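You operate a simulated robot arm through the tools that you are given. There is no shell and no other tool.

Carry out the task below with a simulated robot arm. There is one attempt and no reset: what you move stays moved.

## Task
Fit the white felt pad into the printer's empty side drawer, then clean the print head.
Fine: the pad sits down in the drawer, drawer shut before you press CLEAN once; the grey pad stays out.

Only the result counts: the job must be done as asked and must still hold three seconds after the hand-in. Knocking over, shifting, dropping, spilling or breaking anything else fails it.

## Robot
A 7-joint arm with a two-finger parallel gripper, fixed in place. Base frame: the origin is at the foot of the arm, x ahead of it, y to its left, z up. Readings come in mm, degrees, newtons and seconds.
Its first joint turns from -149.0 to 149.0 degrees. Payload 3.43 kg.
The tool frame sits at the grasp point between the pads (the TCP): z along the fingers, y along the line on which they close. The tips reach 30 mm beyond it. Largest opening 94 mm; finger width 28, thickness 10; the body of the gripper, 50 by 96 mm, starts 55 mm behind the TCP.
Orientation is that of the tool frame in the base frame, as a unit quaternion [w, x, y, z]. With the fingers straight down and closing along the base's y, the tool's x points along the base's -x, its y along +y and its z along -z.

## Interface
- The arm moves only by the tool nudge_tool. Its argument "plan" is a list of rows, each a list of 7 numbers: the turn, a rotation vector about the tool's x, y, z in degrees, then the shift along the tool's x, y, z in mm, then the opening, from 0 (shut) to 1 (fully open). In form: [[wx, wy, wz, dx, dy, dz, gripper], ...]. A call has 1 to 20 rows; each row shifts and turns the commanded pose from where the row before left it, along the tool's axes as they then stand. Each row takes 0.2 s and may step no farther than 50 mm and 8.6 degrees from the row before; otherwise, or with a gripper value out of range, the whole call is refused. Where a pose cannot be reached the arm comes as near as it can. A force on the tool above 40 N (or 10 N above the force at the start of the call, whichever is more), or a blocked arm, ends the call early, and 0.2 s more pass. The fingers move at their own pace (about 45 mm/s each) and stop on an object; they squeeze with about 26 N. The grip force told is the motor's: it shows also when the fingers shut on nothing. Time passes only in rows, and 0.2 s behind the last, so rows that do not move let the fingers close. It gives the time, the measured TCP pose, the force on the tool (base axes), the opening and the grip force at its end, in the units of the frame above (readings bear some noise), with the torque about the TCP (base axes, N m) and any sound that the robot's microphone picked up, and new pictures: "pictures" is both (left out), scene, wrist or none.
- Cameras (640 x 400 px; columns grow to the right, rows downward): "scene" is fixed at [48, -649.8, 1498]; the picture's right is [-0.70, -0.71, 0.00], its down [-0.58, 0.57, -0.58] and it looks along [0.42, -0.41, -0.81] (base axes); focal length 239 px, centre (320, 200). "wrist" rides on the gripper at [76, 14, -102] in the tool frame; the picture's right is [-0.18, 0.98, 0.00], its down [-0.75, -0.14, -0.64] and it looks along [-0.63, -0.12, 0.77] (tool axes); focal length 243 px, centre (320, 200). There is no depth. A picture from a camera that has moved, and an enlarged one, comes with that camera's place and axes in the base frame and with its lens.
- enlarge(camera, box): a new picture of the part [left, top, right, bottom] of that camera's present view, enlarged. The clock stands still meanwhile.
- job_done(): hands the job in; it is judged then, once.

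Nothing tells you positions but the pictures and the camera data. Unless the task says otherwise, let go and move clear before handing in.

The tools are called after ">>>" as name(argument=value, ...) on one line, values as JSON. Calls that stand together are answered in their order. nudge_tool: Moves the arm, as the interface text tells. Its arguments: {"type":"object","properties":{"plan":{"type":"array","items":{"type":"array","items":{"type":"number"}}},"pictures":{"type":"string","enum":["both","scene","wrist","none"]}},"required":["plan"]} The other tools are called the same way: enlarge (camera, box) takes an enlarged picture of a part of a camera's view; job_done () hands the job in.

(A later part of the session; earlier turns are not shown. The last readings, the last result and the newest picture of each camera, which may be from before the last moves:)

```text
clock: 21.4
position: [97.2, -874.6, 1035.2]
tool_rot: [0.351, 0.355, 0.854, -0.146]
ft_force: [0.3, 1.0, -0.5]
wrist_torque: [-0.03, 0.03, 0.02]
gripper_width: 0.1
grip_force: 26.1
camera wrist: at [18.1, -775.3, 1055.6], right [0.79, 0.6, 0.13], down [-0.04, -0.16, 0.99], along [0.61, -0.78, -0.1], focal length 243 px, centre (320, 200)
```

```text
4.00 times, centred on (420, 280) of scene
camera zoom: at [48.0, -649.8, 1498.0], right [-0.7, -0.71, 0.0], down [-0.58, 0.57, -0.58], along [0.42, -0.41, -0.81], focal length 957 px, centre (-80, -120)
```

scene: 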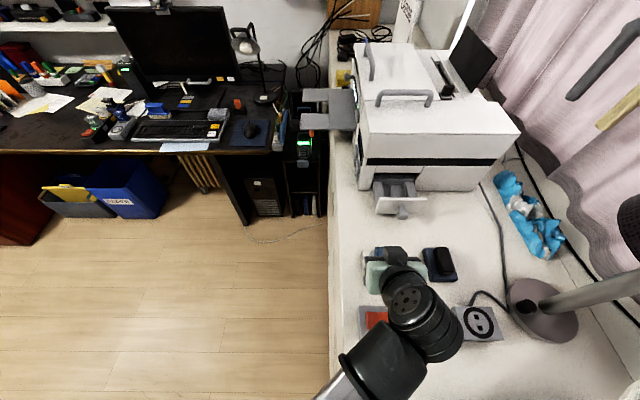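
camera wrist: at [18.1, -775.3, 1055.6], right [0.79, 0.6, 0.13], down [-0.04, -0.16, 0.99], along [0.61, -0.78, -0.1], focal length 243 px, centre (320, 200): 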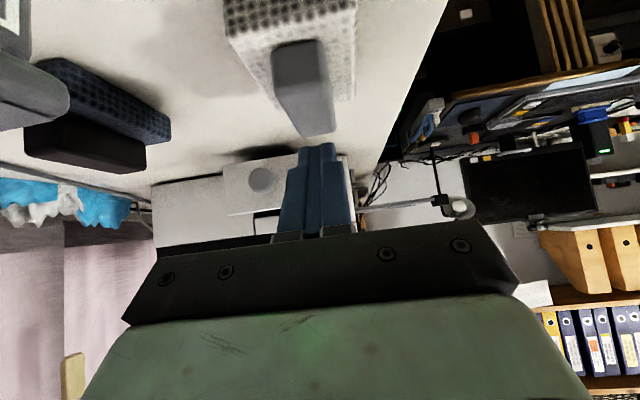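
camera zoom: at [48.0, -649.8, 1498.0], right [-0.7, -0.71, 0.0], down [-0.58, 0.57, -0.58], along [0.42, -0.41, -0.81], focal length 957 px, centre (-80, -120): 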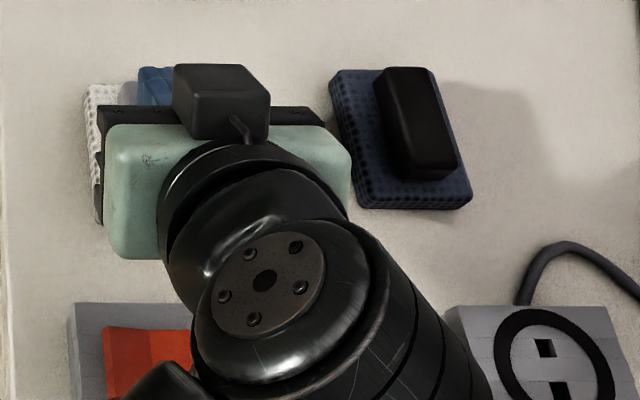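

The fingers slipped off the handle on the lift, and the pad appears to be still in place. I'll check the finger shape and the pad before trying a deeper grasp.

>>> enlarge(camera="wrist", box=[260, 120, 370, 240])

>>> enlarge(camera="wrist", box=[210, 0, 370, 100])

>>> enlarge(camera="scene", box=[350, 235, 430, 285])

```text
3.33 times, centred on (315, 180) of wrist
camera zoom: at [18.1, -775.3, 1055.6], right [0.79, 0.6, 0.13], down [-0.04, -0.16, 0.99], along [0.61, -0.78, -0.1], focal length 809 px, centre (337, 267)
```

zoom: 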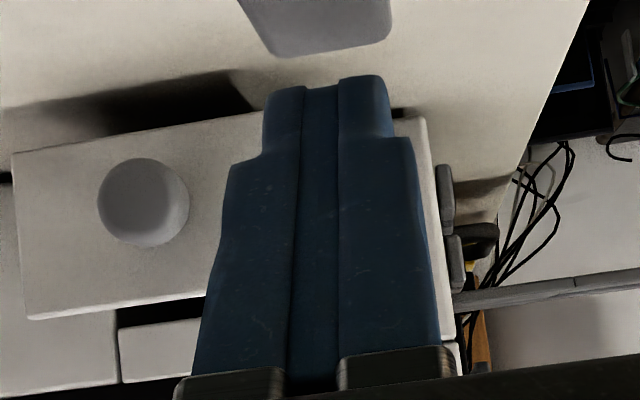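

```text
4.00 times, centred on (290, 50) of wrist
camera zoom: at [18.1, -775.3, 1055.6], right [0.79, 0.6, 0.13], down [-0.04, -0.16, 0.99], along [0.61, -0.78, -0.1], focal length 970 px, centre (440, 800)
```

zoom: 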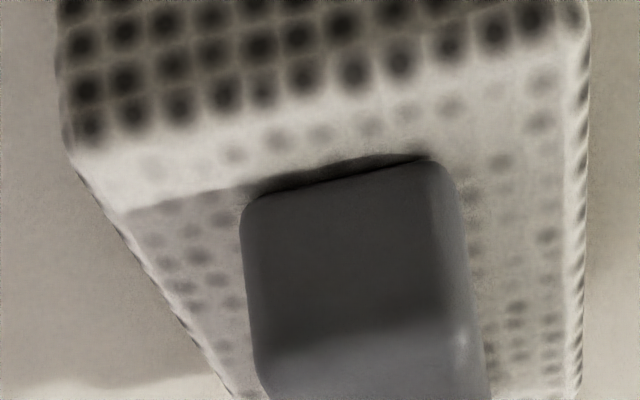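

```text
8.00 times, centred on (390, 260) of scene
camera zoom: at [48.0, -649.8, 1498.0], right [-0.7, -0.71, 0.0], down [-0.58, 0.57, -0.58], along [0.42, -0.41, -0.81], focal length 1914 px, centre (-240, -280)
```

zoom: 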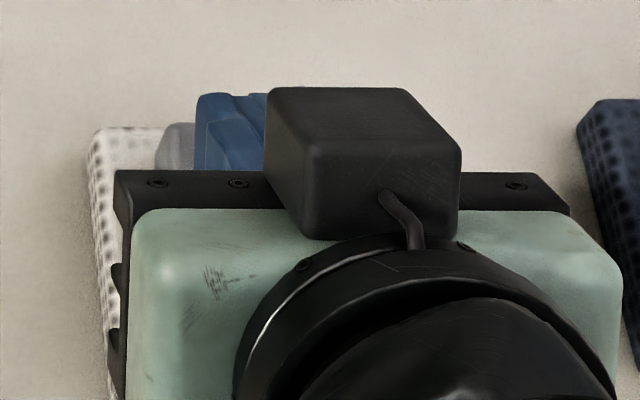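

I suspect the inner tip edges of the fingers are bevelled, so a 45° tilt leaves too little pad on the handle. I'll raise, reduce the tilt to 30° and re-approach so that more of the finger overlaps the handle.

>>> nudge_tool(plan=[[0, 0, 0, -17.7, 0, -17.7, 0.0], [0, 7.5, 0, 0, 0, 0, 0.55], [0, 7.5, 0, 0, 0, 0, 0.55], [0, 0, 0, 0, 0, 0, 0.55], [0, 0, 0, 10.6, 0.2, 13.5, 0.55], [0, 0, 0, 10.6, 0.2, 13.5, 0.55], [0, 0, 0, 10.6, 0.2, 13.5, 0.55], [0, 0, 0, 0, 0, 0, 0.55]], pictures="wrist")

>>> enlarge(camera="wrist", box=[200, 40, 440, 190])

```text
clock: 23.2
position: [90.5, -867.1, 1008.9]
tool_rot: [0.238, 0.369, 0.893, -0.098]
ft_force: [0.3, -0.5, 0.6]
wrist_torque: [-0.02, 0.0, 0.0]
gripper_width: 51.7
grip_force: 0.0
camera wrist: at [18.8, -775.4, 1061.1], right [0.81, 0.58, 0.09], down [0.14, -0.34, 0.93], along [0.57, -0.74, -0.35], focal length 243 px, centre (320, 200)
```

wrist: 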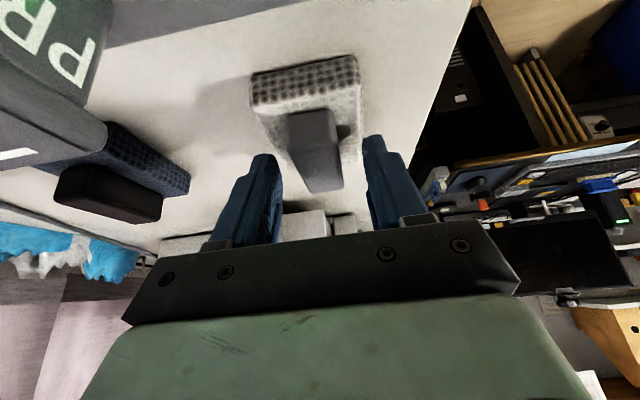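

```text
2.67 times, centred on (320, 115) of wrist
camera zoom: at [18.8, -775.4, 1061.1], right [0.81, 0.58, 0.09], down [0.14, -0.34, 0.93], along [0.57, -0.74, -0.35], focal length 647 px, centre (320, 427)
```

zoom: 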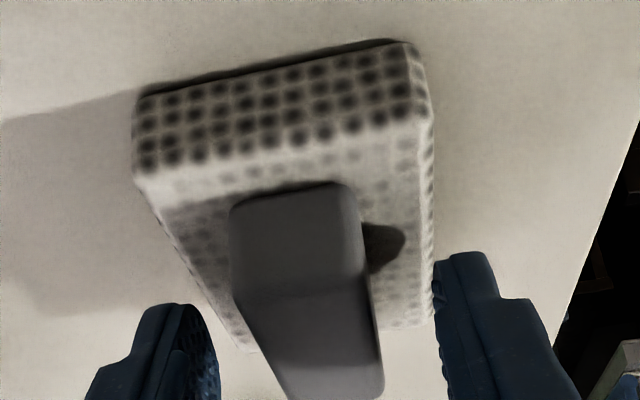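

I now see the pad is thicker than I thought: bottom at z≈953, top at z≈972. The fingers overlap the handle better at 30°, so I'll lower 2.5 mm, close, and check the width before lifting.

>>> nudge_tool(plan=[[0, 0, 0, 1.2, 0, 2.2, 0.55], [0, 0, 0, 0, 0, 0, 0.55], [0, 0, 0, 0, 0, 0, 0.0], [0, 0, 0, 0, 0, 0, 0.0], [0, 0, 0, 0, 0, 0, 0.0], [0, 0, 0, 0, 0, 0, 0.0]], pictures="wrist")

>>> enlarge(camera="wrist", box=[240, 70, 400, 190])

```text
clock: 24.6
position: [91.5, -867.4, 1006.4]
tool_rot: [0.237, 0.37, 0.893, -0.098]
ft_force: [0.3, -0.3, 0.1]
wrist_torque: [0.0, 0.03, -0.03]
gripper_width: 25.3
grip_force: 26.1
camera wrist: at [19.5, -775.2, 1058.4], right [0.81, 0.58, 0.09], down [0.14, -0.34, 0.93], along [0.57, -0.74, -0.35], focal length 243 px, centre (320, 200)
```

wrist: 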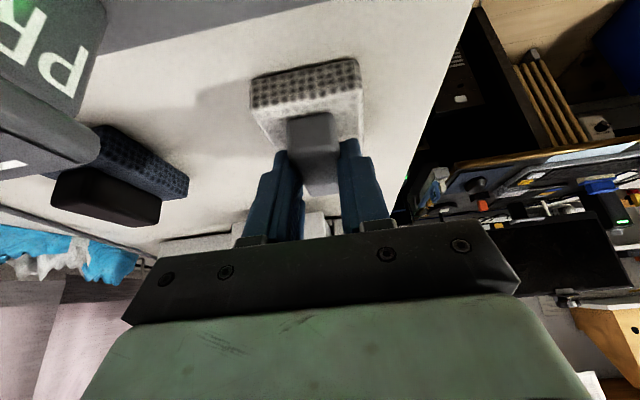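

```text
3.33 times, centred on (320, 130) of wrist
camera zoom: at [19.5, -775.2, 1058.4], right [0.81, 0.58, 0.09], down [0.14, -0.34, 0.93], along [0.57, -0.74, -0.35], focal length 809 px, centre (320, 433)
```

zoom: 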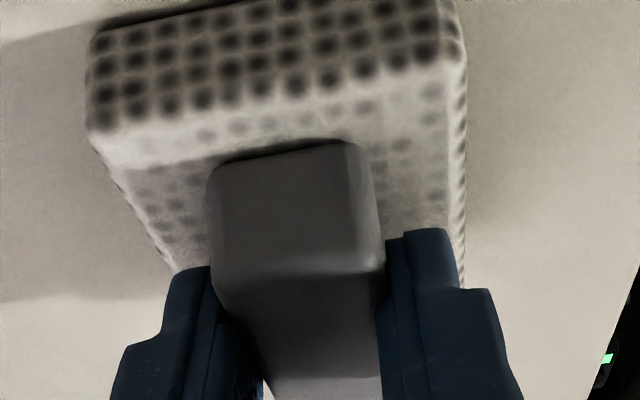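

The width is now 25.3 mm, matching the handle, so the contact is better. I'll lift slowly and watch.

>>> nudge_tool(plan=[[0, 0, 0, 0, 0, 0, 0.0], [0, 0, 0, -0.5, 0, -0.87, 0.0], [0, 0, 0, -1, 0, -1.73, 0.0], [0, 0, 0, -1, 0, -1.73, 0.0], [0, 0, 0, -1.5, 0, -2.6, 0.0], [0, 0, 0, 0, 0, 0, 0.0]], pictures="wrist")

>>> enlarge(camera="wrist", box=[240, 70, 400, 190])

```text
clock: 26.0
position: [91.9, -867.4, 1013.7]
tool_rot: [0.237, 0.37, 0.893, -0.099]
ft_force: [-0.4, 0.0, -0.9]
wrist_torque: [-0.03, -0.02, 0.01]
gripper_width: 25.6
grip_force: 26.5
camera wrist: at [19.2, -775.3, 1066.3], right [0.81, 0.58, 0.09], down [0.14, -0.34, 0.93], along [0.57, -0.74, -0.35], focal length 243 px, centre (320, 200)
```

wrist: 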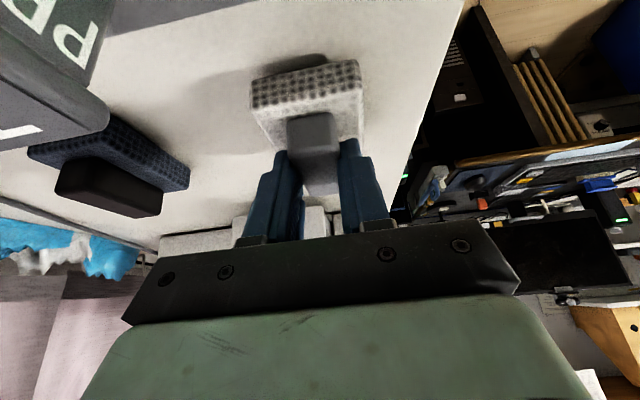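

```text
3.33 times, centred on (320, 130) of wrist
camera zoom: at [19.2, -775.3, 1066.3], right [0.81, 0.58, 0.09], down [0.14, -0.34, 0.93], along [0.57, -0.74, -0.35], focal length 809 px, centre (320, 433)
```

zoom: 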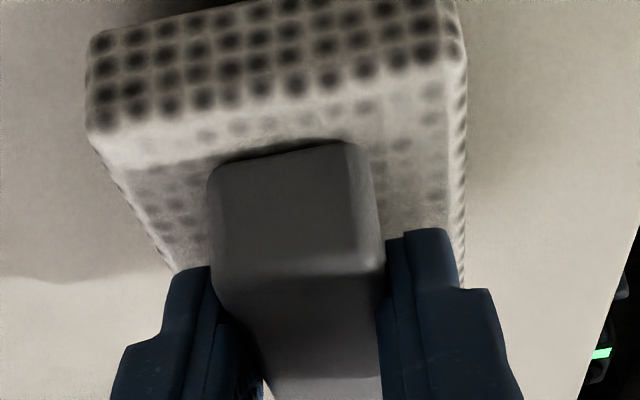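

The pad holds now, but the drawer gap between panel and printer face is barely longer than the pad. I'll set the pad back where it was, then pull the drawer out another ~18 mm to make room.

>>> nudge_tool(plan=[[0, 0, 0, 2, 0, 3.46, 0.0], [0, 0, 0, 1.9, 0, 3.3, 0.0], [0, 0, 0, 0, 0, 0, 0.0], [0, 0, 0, 0, 0, 0, 0.6], [0, 0, 0, 0, 0, 0, 0.6], [0, 0, 0, 0, 0, 0, 0.6], [0, 0, 0, -10, 0, -17.3, 0.6], [0, 0, 0, -10, 0, -17.3, 0.7], [0, -7.5, 0, 0, 0, 0, 0.7], [0, -7.5, 0, 0, 0, 0, 0.7], [0, 0, 0, -18, -25.4, 11.9, 0.7], [0, 0, 0, -18, -25.4, 11.9, 0.7], [0, 0, 0, -18, -25.4, 11.9, 0.7], [0, 0, 0, 0, 0, 0, 0.7]], pictures="both")

>>> enlarge(camera="wrist", box=[200, 40, 440, 190])

>>> enlarge(camera="scene", box=[340, 160, 500, 300])

```text
clock: 29.0
position: [83.1, -968.7, 1059.4]
tool_rot: [0.352, 0.354, 0.854, -0.146]
ft_force: [-0.7, -0.7, -0.5]
wrist_torque: [0.01, -0.02, -0.04]
gripper_width: 65.9
grip_force: 0.0
camera wrist: at [3.6, -869.4, 1079.6], right [0.79, 0.6, 0.13], down [-0.04, -0.16, 0.99], along [0.61, -0.78, -0.1], focal length 243 px, centre (320, 200)
```

scene: 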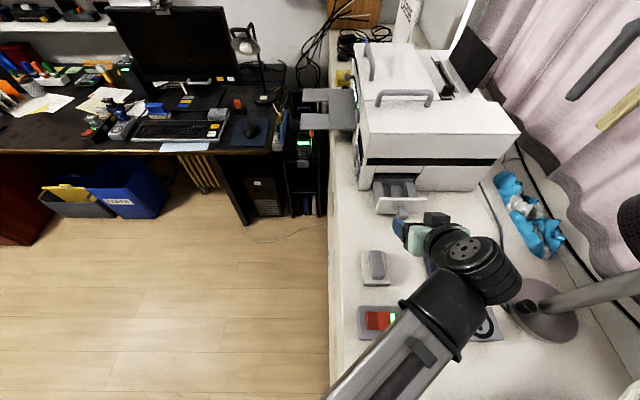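
wrist: 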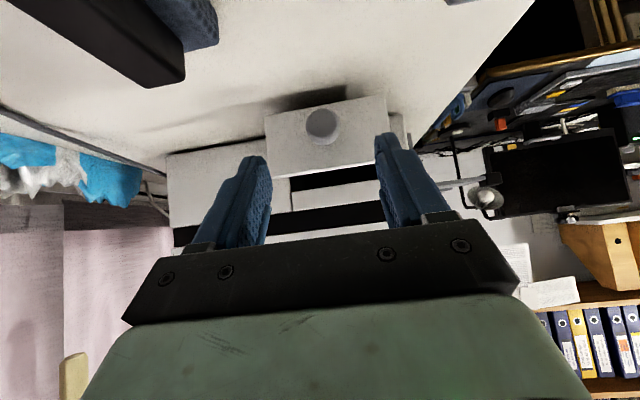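

```text
2.67 times, centred on (320, 115) of wrist
camera zoom: at [3.6, -869.4, 1079.6], right [0.79, 0.6, 0.13], down [-0.04, -0.16, 0.99], along [0.61, -0.78, -0.1], focal length 647 px, centre (320, 427)
```

zoom: 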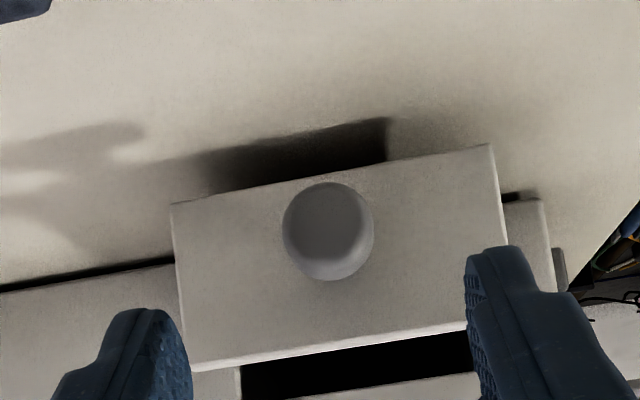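

```text
2.86 times, centred on (420, 230) of scene
camera zoom: at [48.0, -649.8, 1498.0], right [-0.7, -0.71, 0.0], down [-0.58, 0.57, -0.58], along [0.42, -0.41, -0.81], focal length 684 px, centre (34, 114)
```

zoom: 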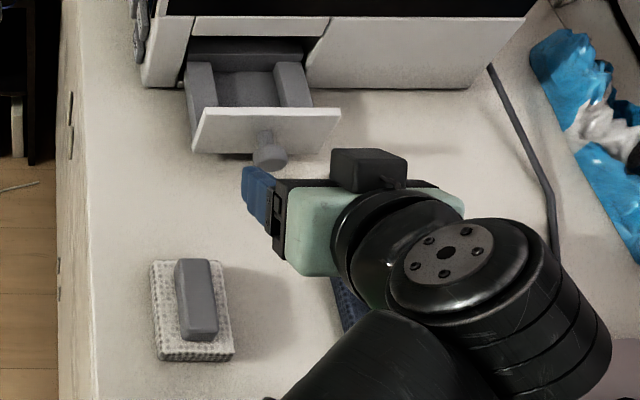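

The pad is back on the table and the knob is centred between the fingers. I'll re-grip it and pull about 18 mm more.

>>> nudge_tool(plan=[[0, 0, 0, 0.5, 0.25, 15.9, 0.7], [0, 0, 0, 0.5, 0.25, 15.9, 0.7], [0, 0, 0, 0.5, 0.25, 15.9, 0.7], [0, 0, 0, 0.5, 0.25, 15.9, 0.7], [0, 0, 0, 0, 0, 0, 0.1], [0, 0, 0, 0, 0, 0, 0.1], [0, 0, 0, 0, 0, 0, 0.1], [0, 0, 0, 0, 0, 0, 0.1], [0, 0, 0, 4.24, 0, -4.24, 0.1], [0, 0, 0, 4.24, 0, -4.24, 0.1], [0, 0, 0, 4.24, 0, -4.24, 0.1]], pictures="both")

>>> enlarge(camera="scene", box=[350, 160, 430, 210])

```text
clock: 31.4
position: [100.6, -983.8, 1013.5]
tool_rot: [0.351, 0.354, 0.854, -0.146]
ft_force: [-7.5, -8.7, 0.1]
wrist_torque: [-0.57, -0.28, -0.27]
gripper_width: 27.1
grip_force: 45.5
camera wrist: at [21.8, -884.9, 1033.6], right [0.79, 0.6, 0.13], down [-0.04, -0.16, 0.99], along [0.61, -0.78, -0.1], focal length 243 px, centre (320, 200)
```

scene: 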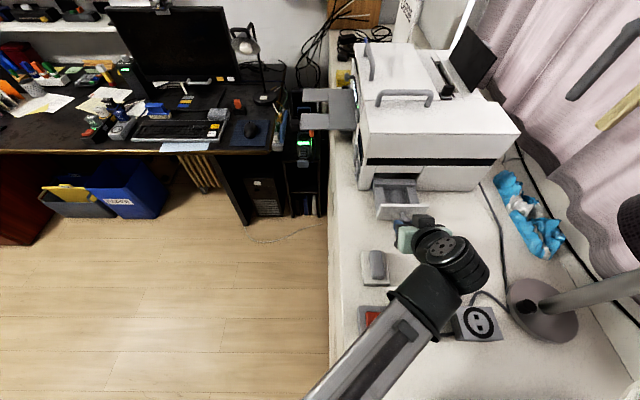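
wrist: 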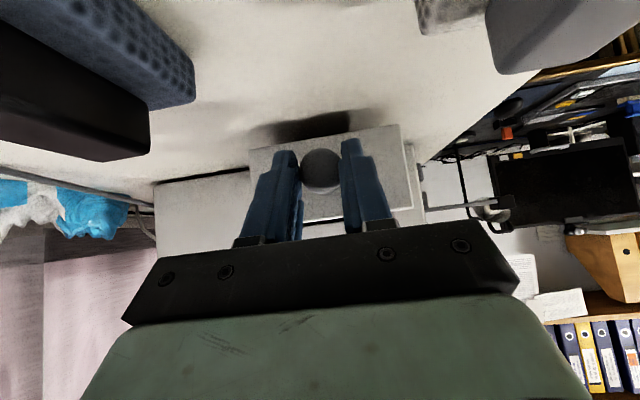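

```text
8.00 times, centred on (390, 185) of scene
camera zoom: at [48.0, -649.8, 1498.0], right [-0.7, -0.71, 0.0], down [-0.58, 0.57, -0.58], along [0.42, -0.41, -0.81], focal length 1914 px, centre (-240, 320)
```

zoom: 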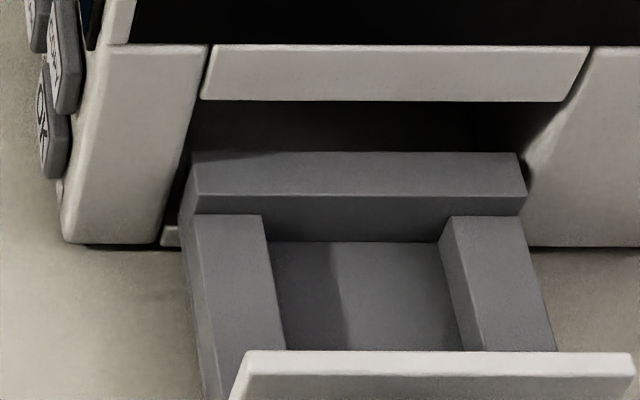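

The drawer is now about 106 mm out with the whole recess exposed, its back wall at w≈-905 and panel at w≈-811. I'll release the knob, back off, and return to above the pad with 30° tilt.

>>> nudge_tool(plan=[[0, 0, 0, 0, 0, 0, 0.7], [0, 0, 0, 0, 0, 0, 0.7], [0, 0, 0, 0, 0, 0, 0.7], [0, 0, 0, 0, 0, 0, 0.7], [0, 0, 0, 0, 0, -25, 0.7], [0, 0, 0, 0, 0, -40, 0.7], [0, 0, 0, -14.1, 0, -14.1, 0.7], [0, 7.5, 0, 0, 0, 0, 0.7], [0, 7.5, 0, 0, 0, 0, 0.7], [0, 0, 0, 18, 25.4, 2.4, 0.6], [0, 0, 0, 18, 25.4, 2.4, 0.6], [0, 0, 0, 18, 25.4, 2.4, 0.6], [0, 0, 0, 0, 0, 0, 0.6]], pictures="both")

>>> enlarge(camera="wrist", box=[200, 20, 440, 170])

>>> enlarge(camera="scene", box=[350, 160, 446, 220])

```text
clock: 34.2
position: [93.2, -867.6, 1046.4]
tool_rot: [0.237, 0.369, 0.893, -0.098]
ft_force: [0.1, -0.6, -0.3]
wrist_torque: [-0.02, 0.03, 0.03]
gripper_width: 56.4
grip_force: 0.0
camera wrist: at [20.5, -774.9, 1097.5], right [0.81, 0.58, 0.09], down [0.14, -0.34, 0.93], along [0.57, -0.74, -0.35], focal length 243 px, centre (320, 200)
```

scene: 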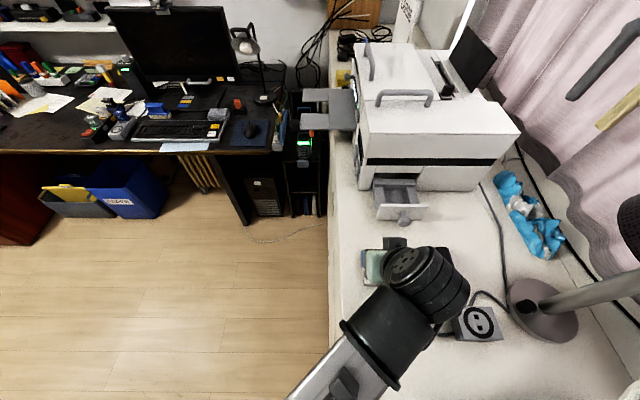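
wrist: 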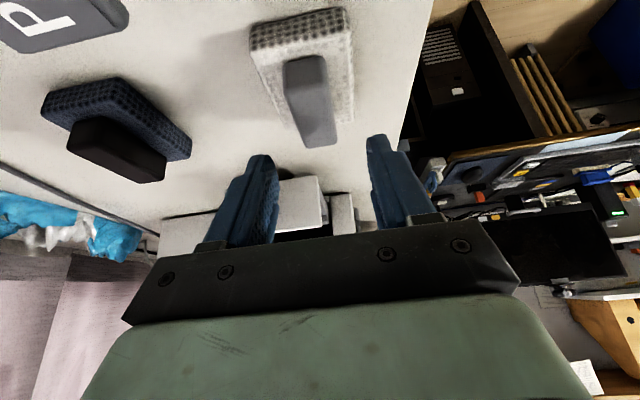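

```text
2.67 times, centred on (320, 95) of wrist
camera zoom: at [20.5, -774.9, 1097.5], right [0.81, 0.58, 0.09], down [0.14, -0.34, 0.93], along [0.57, -0.74, -0.35], focal length 647 px, centre (320, 480)
```

zoom: 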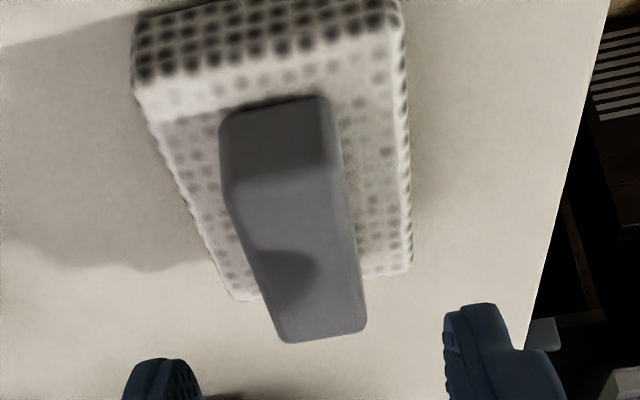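

```text
6.67 times, centred on (398, 190) of scene
camera zoom: at [48.0, -649.8, 1498.0], right [-0.7, -0.71, 0.0], down [-0.58, 0.57, -0.58], along [0.42, -0.41, -0.81], focal length 1595 px, centre (-200, 267)
```

zoom: 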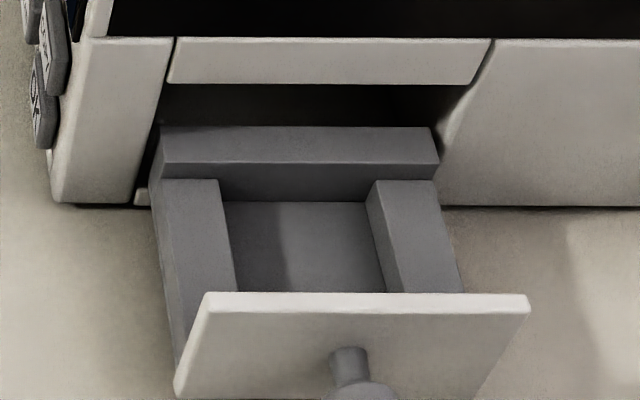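

The drawer stays open and the pad sits as before. I'll descend to the grasp pose that worked, close, and lift a few millimetres to confirm.

>>> nudge_tool(plan=[[0, 0, 0, 6.73, -0.37, 11.67, 0.6], [0, 0, 0, 6.73, -0.37, 11.67, 0.6], [0, 0, 0, 6.73, -0.37, 11.67, 0.6], [0, 0, 0, 0, 0, 0, 0.6], [0, 0, 0, 0, 0, 0, 0.0], [0, 0, 0, 0, 0, 0, 0.0], [0, 0, 0, 0, 0, 0, 0.0], [0, 0, 0, 0, 0, 0, 0.0], [0, 0, 0, -0.5, 0, -0.87, 0.0], [0, 0, 0, -1, 0, -1.73, 0.0], [0, 0, 0, -1, 0, -1.73, 0.0], [0, 0, 0, -1.5, 0, -2.6, 0.0], [0, 0, 0, -1, 0, -1.73, 0.0], [0, 0, 0, 0, 0, 0, 0.0]], pictures="wrist")

>>> enlarge(camera="wrist", box=[240, 70, 400, 190])

```text
clock: 37.2
position: [91.2, -868.3, 1015.9]
tool_rot: [0.237, 0.37, 0.893, -0.098]
ft_force: [0.2, 0.3, -1.0]
wrist_torque: [0.04, 0.01, 0.01]
gripper_width: 25.4
grip_force: 25.5
camera wrist: at [19.3, -775.6, 1068.0], right [0.81, 0.58, 0.09], down [0.14, -0.34, 0.93], along [0.57, -0.74, -0.35], focal length 243 px, centre (320, 200)
```

wrist: 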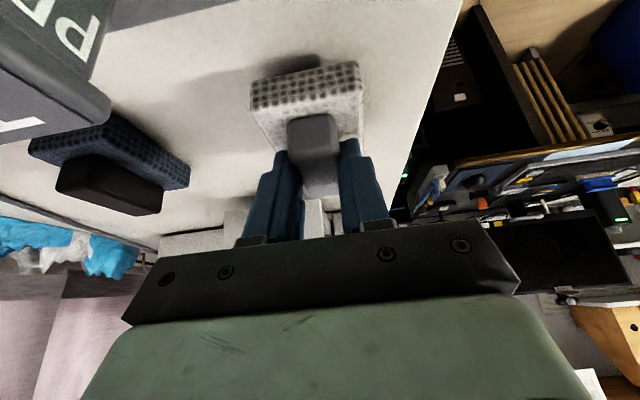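

```text
3.33 times, centred on (320, 130) of wrist
camera zoom: at [19.3, -775.6, 1068.0], right [0.81, 0.58, 0.09], down [0.14, -0.34, 0.93], along [0.57, -0.74, -0.35], focal length 809 px, centre (320, 433)
```

zoom: 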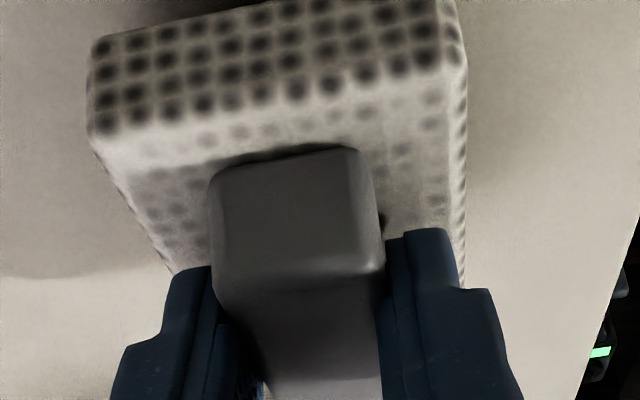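

The pad is held firmly at 25.4 mm. I'll lift it clear of the drawer panel and carry it to hover over the recess.

>>> nudge_tool(plan=[[0, 0, 0, -10, 0, -17.3, 0.0], [0, 0, 0, -12, 0, -20.8, 0.0], [0, 0, 0, -12, 0, -20.8, 0.0], [0, 0, 0, -12, 0, -20.8, 0.0], [0, 0, 0, -21.2, -10.8, 12.2, 0.0], [0, 0, 0, -21.2, -10.8, 12.2, 0.0], [0, 0, 0, -21.2, -10.8, 12.2, 0.0], [0, 0, 0, -21.2, -10.8, 12.2, 0.0], [0, 0, 0, -21.2, -10.8, 12.2, 0.0], [0, 0, 0, -21.2, -10.8, 12.2, 0.0], [0, 0, 0, -21.2, -10.8, 12.2, 0.0], [0, 0, 0, 0, 0, 0, 0.0]], pictures="both")

>>> enlarge(camera="wrist", box=[200, 40, 440, 190])

>>> enlarge(camera="scene", box=[350, 150, 446, 210])

```text
clock: 39.8
position: [160.1, -1044.4, 1109.5]
tool_rot: [0.237, 0.369, 0.893, -0.098]
ft_force: [0.2, -0.6, -1.2]
wrist_torque: [-0.04, 0.03, 0.0]
gripper_width: 25.3
grip_force: 25.9
camera wrist: at [88.5, -951.9, 1160.5], right [0.81, 0.58, 0.09], down [0.14, -0.34, 0.93], along [0.57, -0.74, -0.35], focal length 243 px, centre (320, 200)
```

scene: 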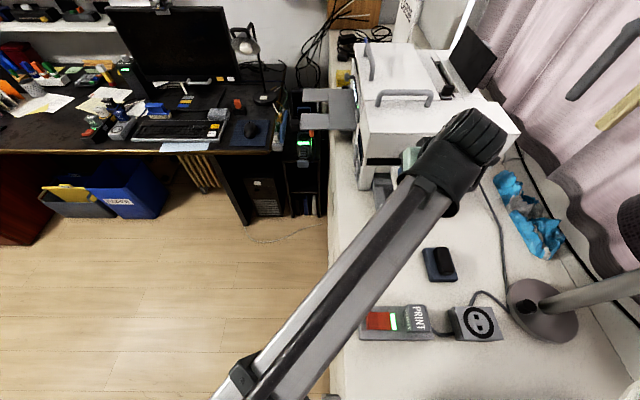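
wrist: 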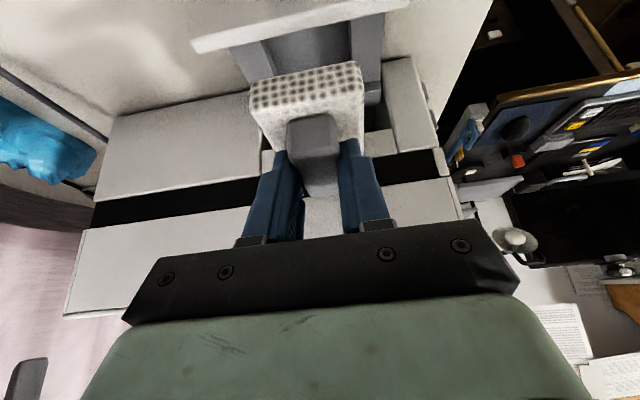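

```text
2.67 times, centred on (320, 115) of wrist
camera zoom: at [88.5, -951.9, 1160.5], right [0.81, 0.58, 0.09], down [0.14, -0.34, 0.93], along [0.57, -0.74, -0.35], focal length 647 px, centre (320, 427)
```

zoom: 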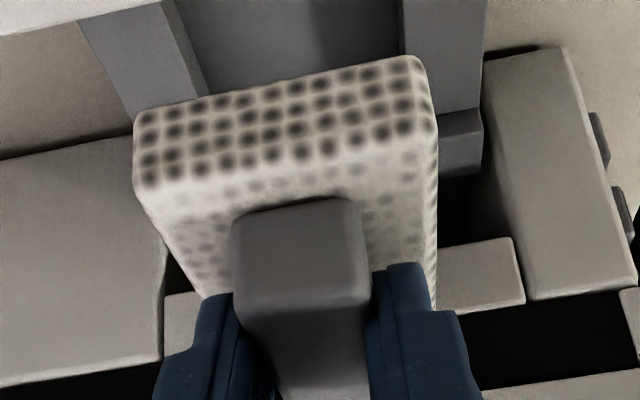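

```text
6.67 times, centred on (398, 180) of scene
camera zoom: at [48.0, -649.8, 1498.0], right [-0.7, -0.71, 0.0], down [-0.58, 0.57, -0.58], along [0.42, -0.41, -0.81], focal length 1595 px, centre (-200, 333)
```

zoom: 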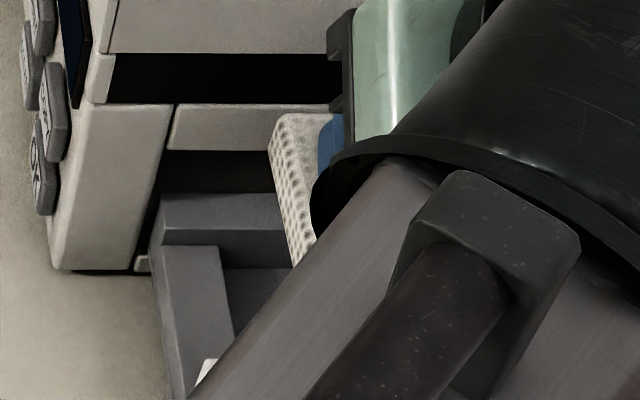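

The pad is centred over the recess with about 4 mm margin on each side and clear of panel and back wall. I'll lower it to about 12 mm above the floor and check.

>>> nudge_tool(plan=[[0, 0, 0, 9, 0, 15.6, 0.0], [0, 0, 0, 9, 0, 15.6, 0.0], [0, 0, 0, 9, 0, 15.6, 0.0], [0, 0, 0, 8, 0, 13.9, 0.0], [0, 0, 0, 0, 0, 0, 0.0]], pictures="both")

>>> enlarge(camera="wrist", box=[200, 40, 440, 190])

>>> enlarge(camera="scene", box=[350, 160, 446, 220])

```text
clock: 41.0
position: [160.1, -1043.0, 1037.4]
tool_rot: [0.237, 0.37, 0.893, -0.098]
ft_force: [-0.7, 0.6, -1.0]
wrist_torque: [0.02, 0.02, -0.03]
gripper_width: 25.4
grip_force: 26.0
camera wrist: at [87.7, -951.4, 1089.4], right [0.81, 0.58, 0.09], down [0.14, -0.34, 0.93], along [0.57, -0.74, -0.35], focal length 243 px, centre (320, 200)
```

scene: 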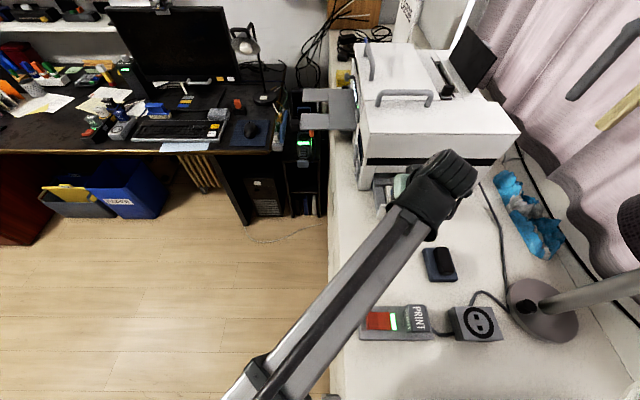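
wrist: 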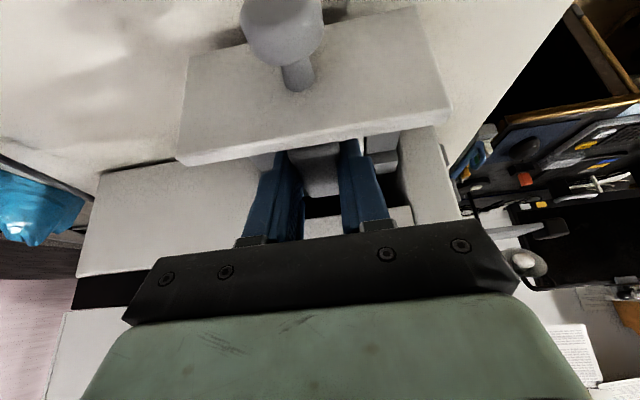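

```text
2.67 times, centred on (320, 115) of wrist
camera zoom: at [87.7, -951.4, 1089.4], right [0.81, 0.58, 0.09], down [0.14, -0.34, 0.93], along [0.57, -0.74, -0.35], focal length 647 px, centre (320, 427)
```

zoom: 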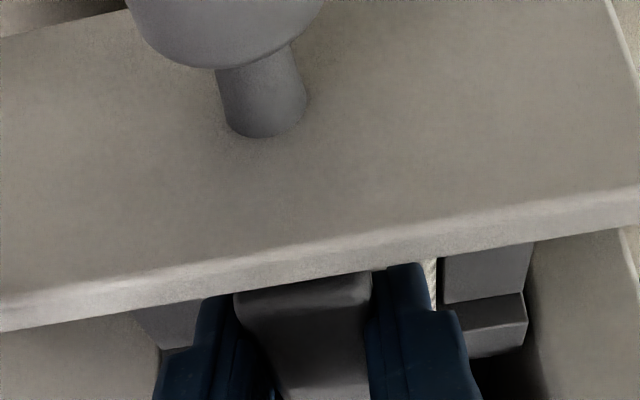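

```text
6.67 times, centred on (398, 190) of scene
camera zoom: at [48.0, -649.8, 1498.0], right [-0.7, -0.71, 0.0], down [-0.58, 0.57, -0.58], along [0.42, -0.41, -0.81], focal length 1595 px, centre (-200, 267)
```

zoom: 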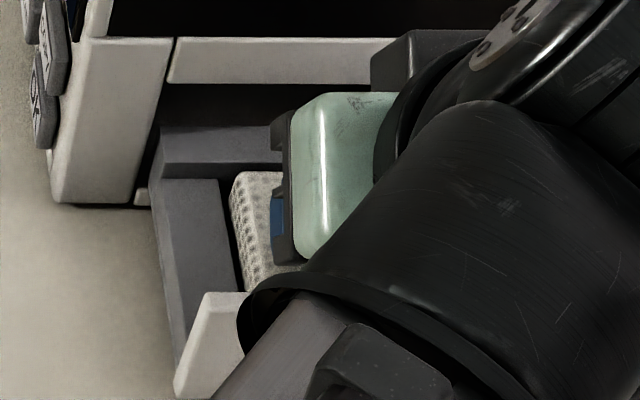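

The pad is between the side walls with clearance. I'll lower the last 12 mm gently and watch the force.

>>> nudge_tool(plan=[[0, 0, 0, 1.5, 0, 2.6, 0.0], [0, 0, 0, 1.5, 0, 2.6, 0.0], [0, 0, 0, 1.5, 0, 2.6, 0.0], [0, 0, 0, 1, 0, 1.73, 0.0], [0, 0, 0, 0, 0, 0, 0.0]], pictures="wrist")

>>> enlarge(camera="scene", box=[350, 160, 446, 220])

```text
clock: 42.2
position: [159.9, -1041.8, 1028.7]
tool_rot: [0.238, 0.37, 0.892, -0.1]
ft_force: [-0.9, -2.3, 38.3]
wrist_torque: [0.25, 0.22, -0.01]
gripper_width: 25.2
grip_force: 25.4
camera wrist: at [87.5, -949.9, 1080.9], right [0.81, 0.58, 0.09], down [0.14, -0.33, 0.93], along [0.57, -0.74, -0.35], focal length 243 px, centre (320, 200)
```

wrist: 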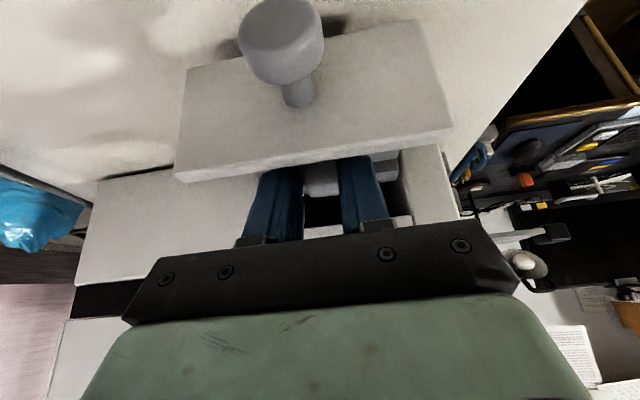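

```text
6.67 times, centred on (398, 190) of scene
camera zoom: at [48.0, -649.8, 1498.0], right [-0.7, -0.71, 0.0], down [-0.58, 0.57, -0.58], along [0.42, -0.41, -0.81], focal length 1595 px, centre (-200, 267)
```

zoom: 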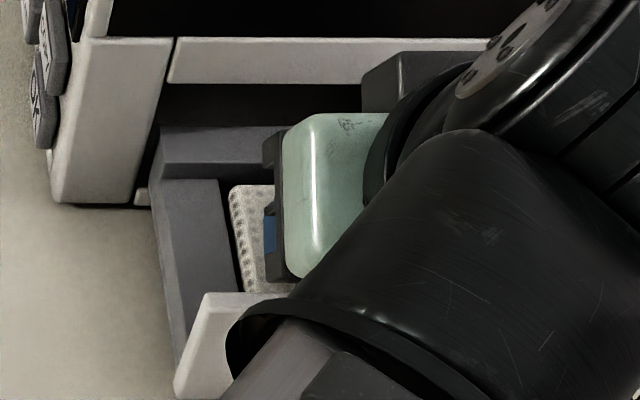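

The pad touched the drawer floor at TCP z≈1028.7. I'll ease off the pressure, open the fingers, and back out along the tool axis to inspect.

>>> nudge_tool(plan=[[0, 0, 0, -0.75, 0, -1.3, 0.0], [0, 0, 0, 0, 0, 0, 0.0], [0, 0, 0, 0, 0, 0, 0.5], [0, 0, 0, 0, 0, 0, 0.5], [0, 0, 0, 0, 0, 0, 0.5], [0, 0, 0, 0, 0, -20, 0.5], [0, 0, 0, 0, 0, -35, 0.5], [0, 0, 0, -10, 0, -35, 0.5], [0, 0, 0, -10, 0, -35, 0.5], [0, 0, 0, 0, 0, 0, 0.5]], pictures="both")

>>> enlarge(camera="wrist", box=[220, 20, 420, 145])

>>> enlarge(camera="scene", box=[350, 160, 446, 220])

```text
clock: 44.4
position: [124.9, -1011.0, 1147.4]
tool_rot: [0.237, 0.37, 0.893, -0.098]
ft_force: [0.1, 0.7, 0.3]
wrist_torque: [-0.01, 0.01, -0.03]
gripper_width: 47.1
grip_force: 0.1
camera wrist: at [53.5, -918.3, 1199.1], right [0.81, 0.58, 0.09], down [0.14, -0.34, 0.93], along [0.57, -0.74, -0.35], focal length 243 px, centre (320, 200)
```

scene: 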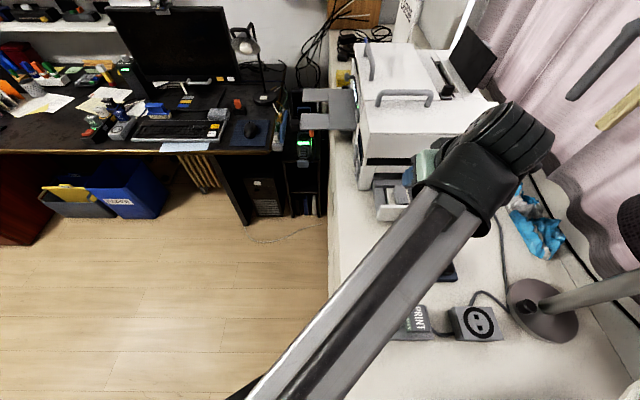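
wrist: 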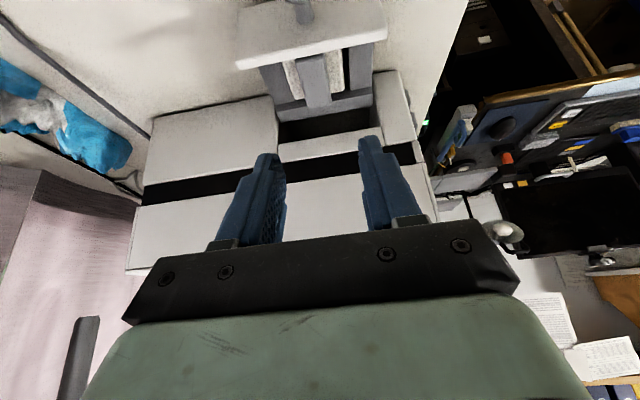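

```text
3.20 times, centred on (320, 82) of wrist
camera zoom: at [53.5, -918.3, 1199.1], right [0.81, 0.58, 0.09], down [0.14, -0.34, 0.93], along [0.57, -0.74, -0.35], focal length 776 px, centre (320, 576)
```

zoom: 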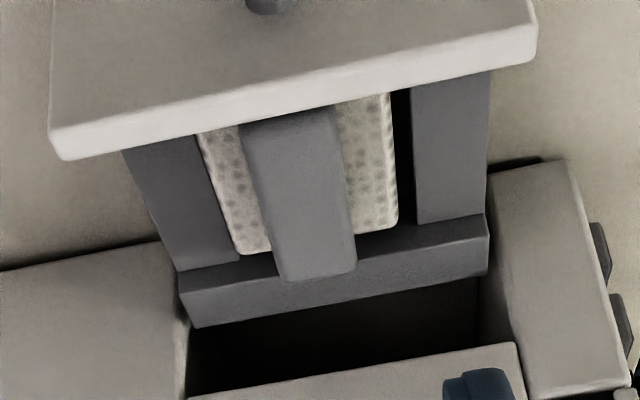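

```text
6.67 times, centred on (398, 190) of scene
camera zoom: at [48.0, -649.8, 1498.0], right [-0.7, -0.71, 0.0], down [-0.58, 0.57, -0.58], along [0.42, -0.41, -0.81], focal length 1595 px, centre (-200, 267)
```

zoom: 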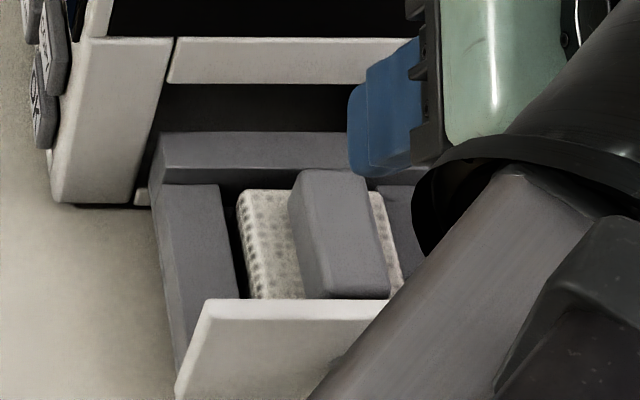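

The pad sits down in the recess, clear of both walls. Now I'll go back in front of the knob to push the drawer shut.

>>> nudge_tool(plan=[[0, 0, 0, 35.7, 0, -20.6, 0.7], [0, 0, 0, 35.7, 0, -20.6, 0.7], [0, -7.5, 0, 0, 0, 0, 0.7], [0, -7.5, 0, 0, 0, 0, 0.7], [0, 0, 0, 20.7, 0.6, 20.7, 0.7], [0, 0, 0, 20.7, 0.6, 20.7, 0.7], [0, 0, 0, 20.7, 0.6, 20.7, 0.7], [0, 0, 0, 0, 0, 0, 0.7]], pictures="both")

>>> enlarge(camera="wrist", box=[200, 40, 440, 190])

>>> enlarge(camera="scene", box=[350, 160, 446, 220])

```text
clock: 46.2
position: [70.8, -950.3, 1059.6]
tool_rot: [0.351, 0.353, 0.855, -0.145]
ft_force: [-0.1, -0.3, -0.4]
wrist_torque: [0.01, 0.06, 0.01]
gripper_width: 65.8
grip_force: 0.1
camera wrist: at [-7.7, -852.0, 1078.5], right [0.79, 0.6, 0.13], down [-0.04, -0.16, 0.99], along [0.62, -0.78, -0.1], focal length 243 px, centre (320, 200)
```

scene: 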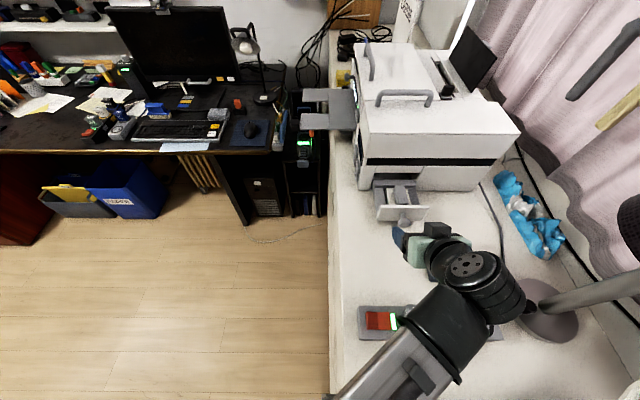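
wrist: 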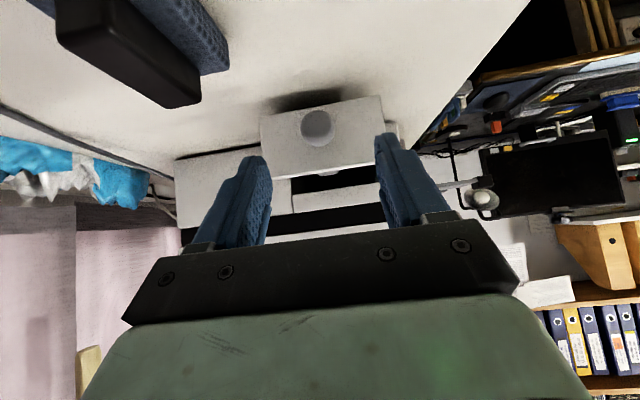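

```text
2.67 times, centred on (320, 115) of wrist
camera zoom: at [-7.7, -852.0, 1078.5], right [0.79, 0.6, 0.13], down [-0.04, -0.16, 0.99], along [0.62, -0.78, -0.1], focal length 647 px, centre (320, 427)
```

zoom: 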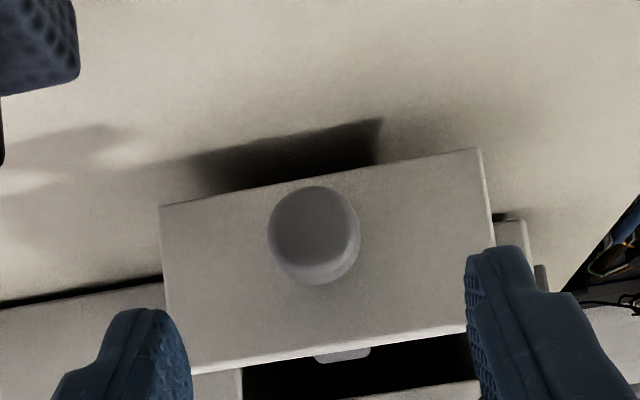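

```text
6.67 times, centred on (398, 190) of scene
camera zoom: at [48.0, -649.8, 1498.0], right [-0.7, -0.71, 0.0], down [-0.58, 0.57, -0.58], along [0.42, -0.41, -0.81], focal length 1595 px, centre (-200, 267)
```

zoom: 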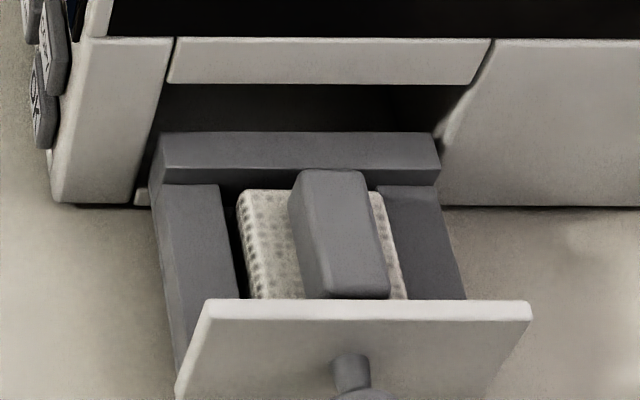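

The pad is nested in the tray and its handle top (z≈1020) is well below the opening's upper edge. I'll grip the knob again and start pushing the drawer in.

>>> nudge_tool(plan=[[0, 0, 0, 0.25, -0.92, 16, 0.7], [0, 0, 0, 0.25, -0.92, 16, 0.7], [0, 0, 0, 0.25, -0.92, 16, 0.7], [0, 0, 0, 0.25, -0.92, 16, 0.7], [0, 0, 0, 0, 0, 0, 0.1], [0, 0, 0, 0, 0, 0, 0.1], [0, 0, 0, 0, 0, 0, 0.1], [0, 0, 0, 0, 0, 0, 0.1], [0, 0, 0, -4, 0, 4, 0.1], [0, 0, 0, -6, 0, 6, 0.1], [0, 0, 0, -6, 0, 6, 0.1], [0, 0, 0, -6, 0, 6, 0.1]], pictures="both")

>>> enlarge(camera="scene", box=[350, 160, 446, 220])

```text
clock: 48.8
position: [121.6, -1005.9, 1012.3]
tool_rot: [0.351, 0.353, 0.856, -0.142]
ft_force: [14.5, 16.7, -12.5]
wrist_torque: [0.4, -0.05, 0.63]
gripper_width: 26.7
grip_force: 45.2
camera wrist: at [43.3, -907.4, 1032.4], right [0.79, 0.6, 0.13], down [-0.04, -0.16, 0.99], along [0.62, -0.78, -0.1], focal length 243 px, centre (320, 200)
```

scene: 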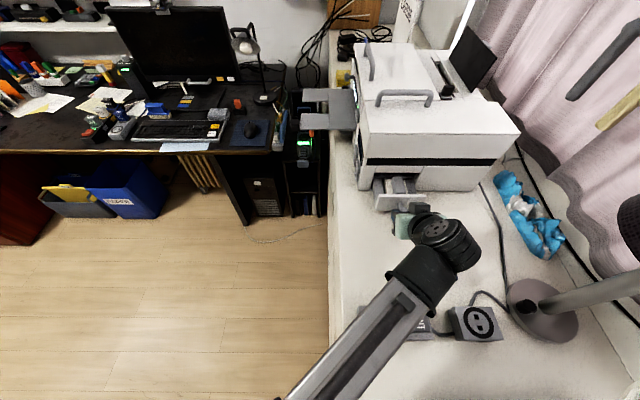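
wrist: 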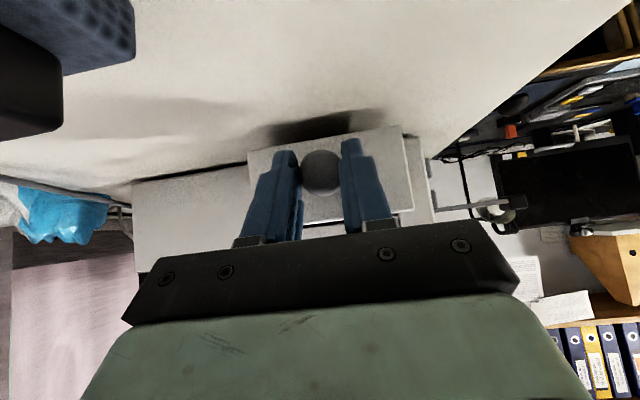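

```text
6.67 times, centred on (398, 190) of scene
camera zoom: at [48.0, -649.8, 1498.0], right [-0.7, -0.71, 0.0], down [-0.58, 0.57, -0.58], along [0.42, -0.41, -0.81], focal length 1595 px, centre (-200, 267)
```

zoom: 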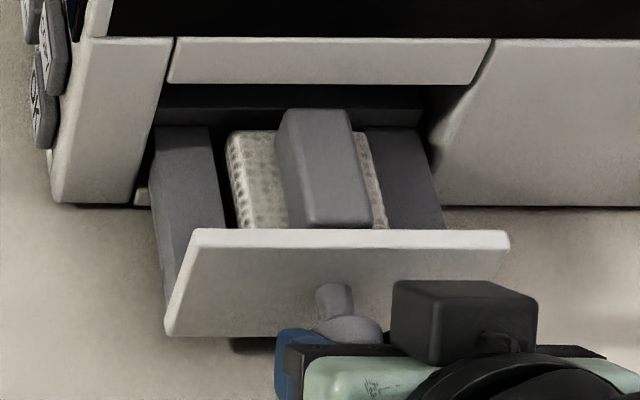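

The drawer is moving in smoothly, and the pad's handle will pass under the opening. I'll relax the side load and keep pushing.

>>> nudge_tool(plan=[[0, 0, 0, 0.5, 1.3, 0.5, 0.1], [0, 0, 0, -6, 0, 6, 0.1], [0, 0, 0, -6, 0, 6, 0.1], [0, 0, 0, -6, 0, 6, 0.1], [0, 0, 0, -6, 0, 6, 0.1], [0, 0, 0, -6, 0, 6, 0.1], [0, 0, 0, -6, 0, 6, 0.1], [0, 0, 0, -6, 0, 6, 0.1]], pictures="both")

>>> enlarge(camera="scene", box=[350, 150, 446, 210])

```text
clock: 50.6
position: [165.1, -1048.1, 1012.0]
tool_rot: [0.352, 0.354, 0.854, -0.147]
ft_force: [1.6, 2.4, 6.7]
wrist_torque: [0.06, -0.06, 0.1]
gripper_width: 26.8
grip_force: 44.8
camera wrist: at [85.9, -949.0, 1031.8], right [0.79, 0.6, 0.13], down [-0.04, -0.16, 0.99], along [0.61, -0.78, -0.1], focal length 243 px, centre (320, 200)
```

scene: 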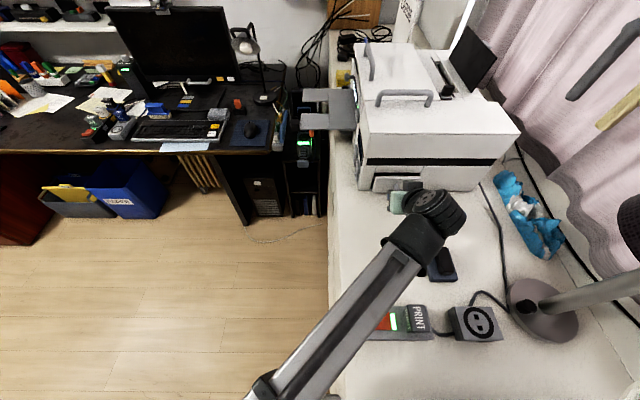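
wrist: 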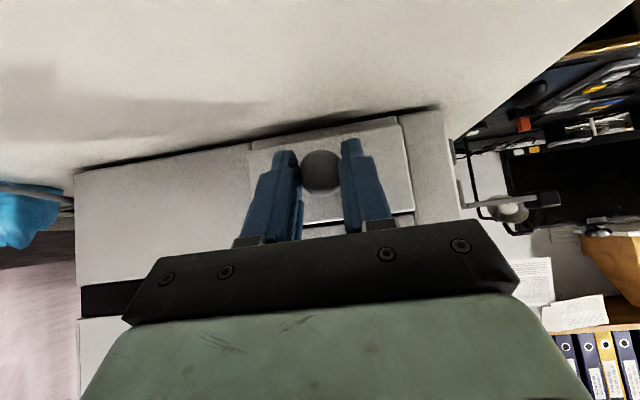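

```text
6.67 times, centred on (398, 180) of scene
camera zoom: at [48.0, -649.8, 1498.0], right [-0.7, -0.71, 0.0], down [-0.58, 0.57, -0.58], along [0.42, -0.41, -0.81], focal length 1595 px, centre (-200, 333)
```

zoom: 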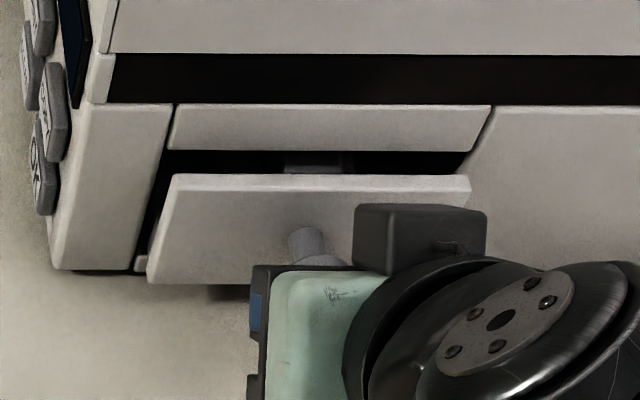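

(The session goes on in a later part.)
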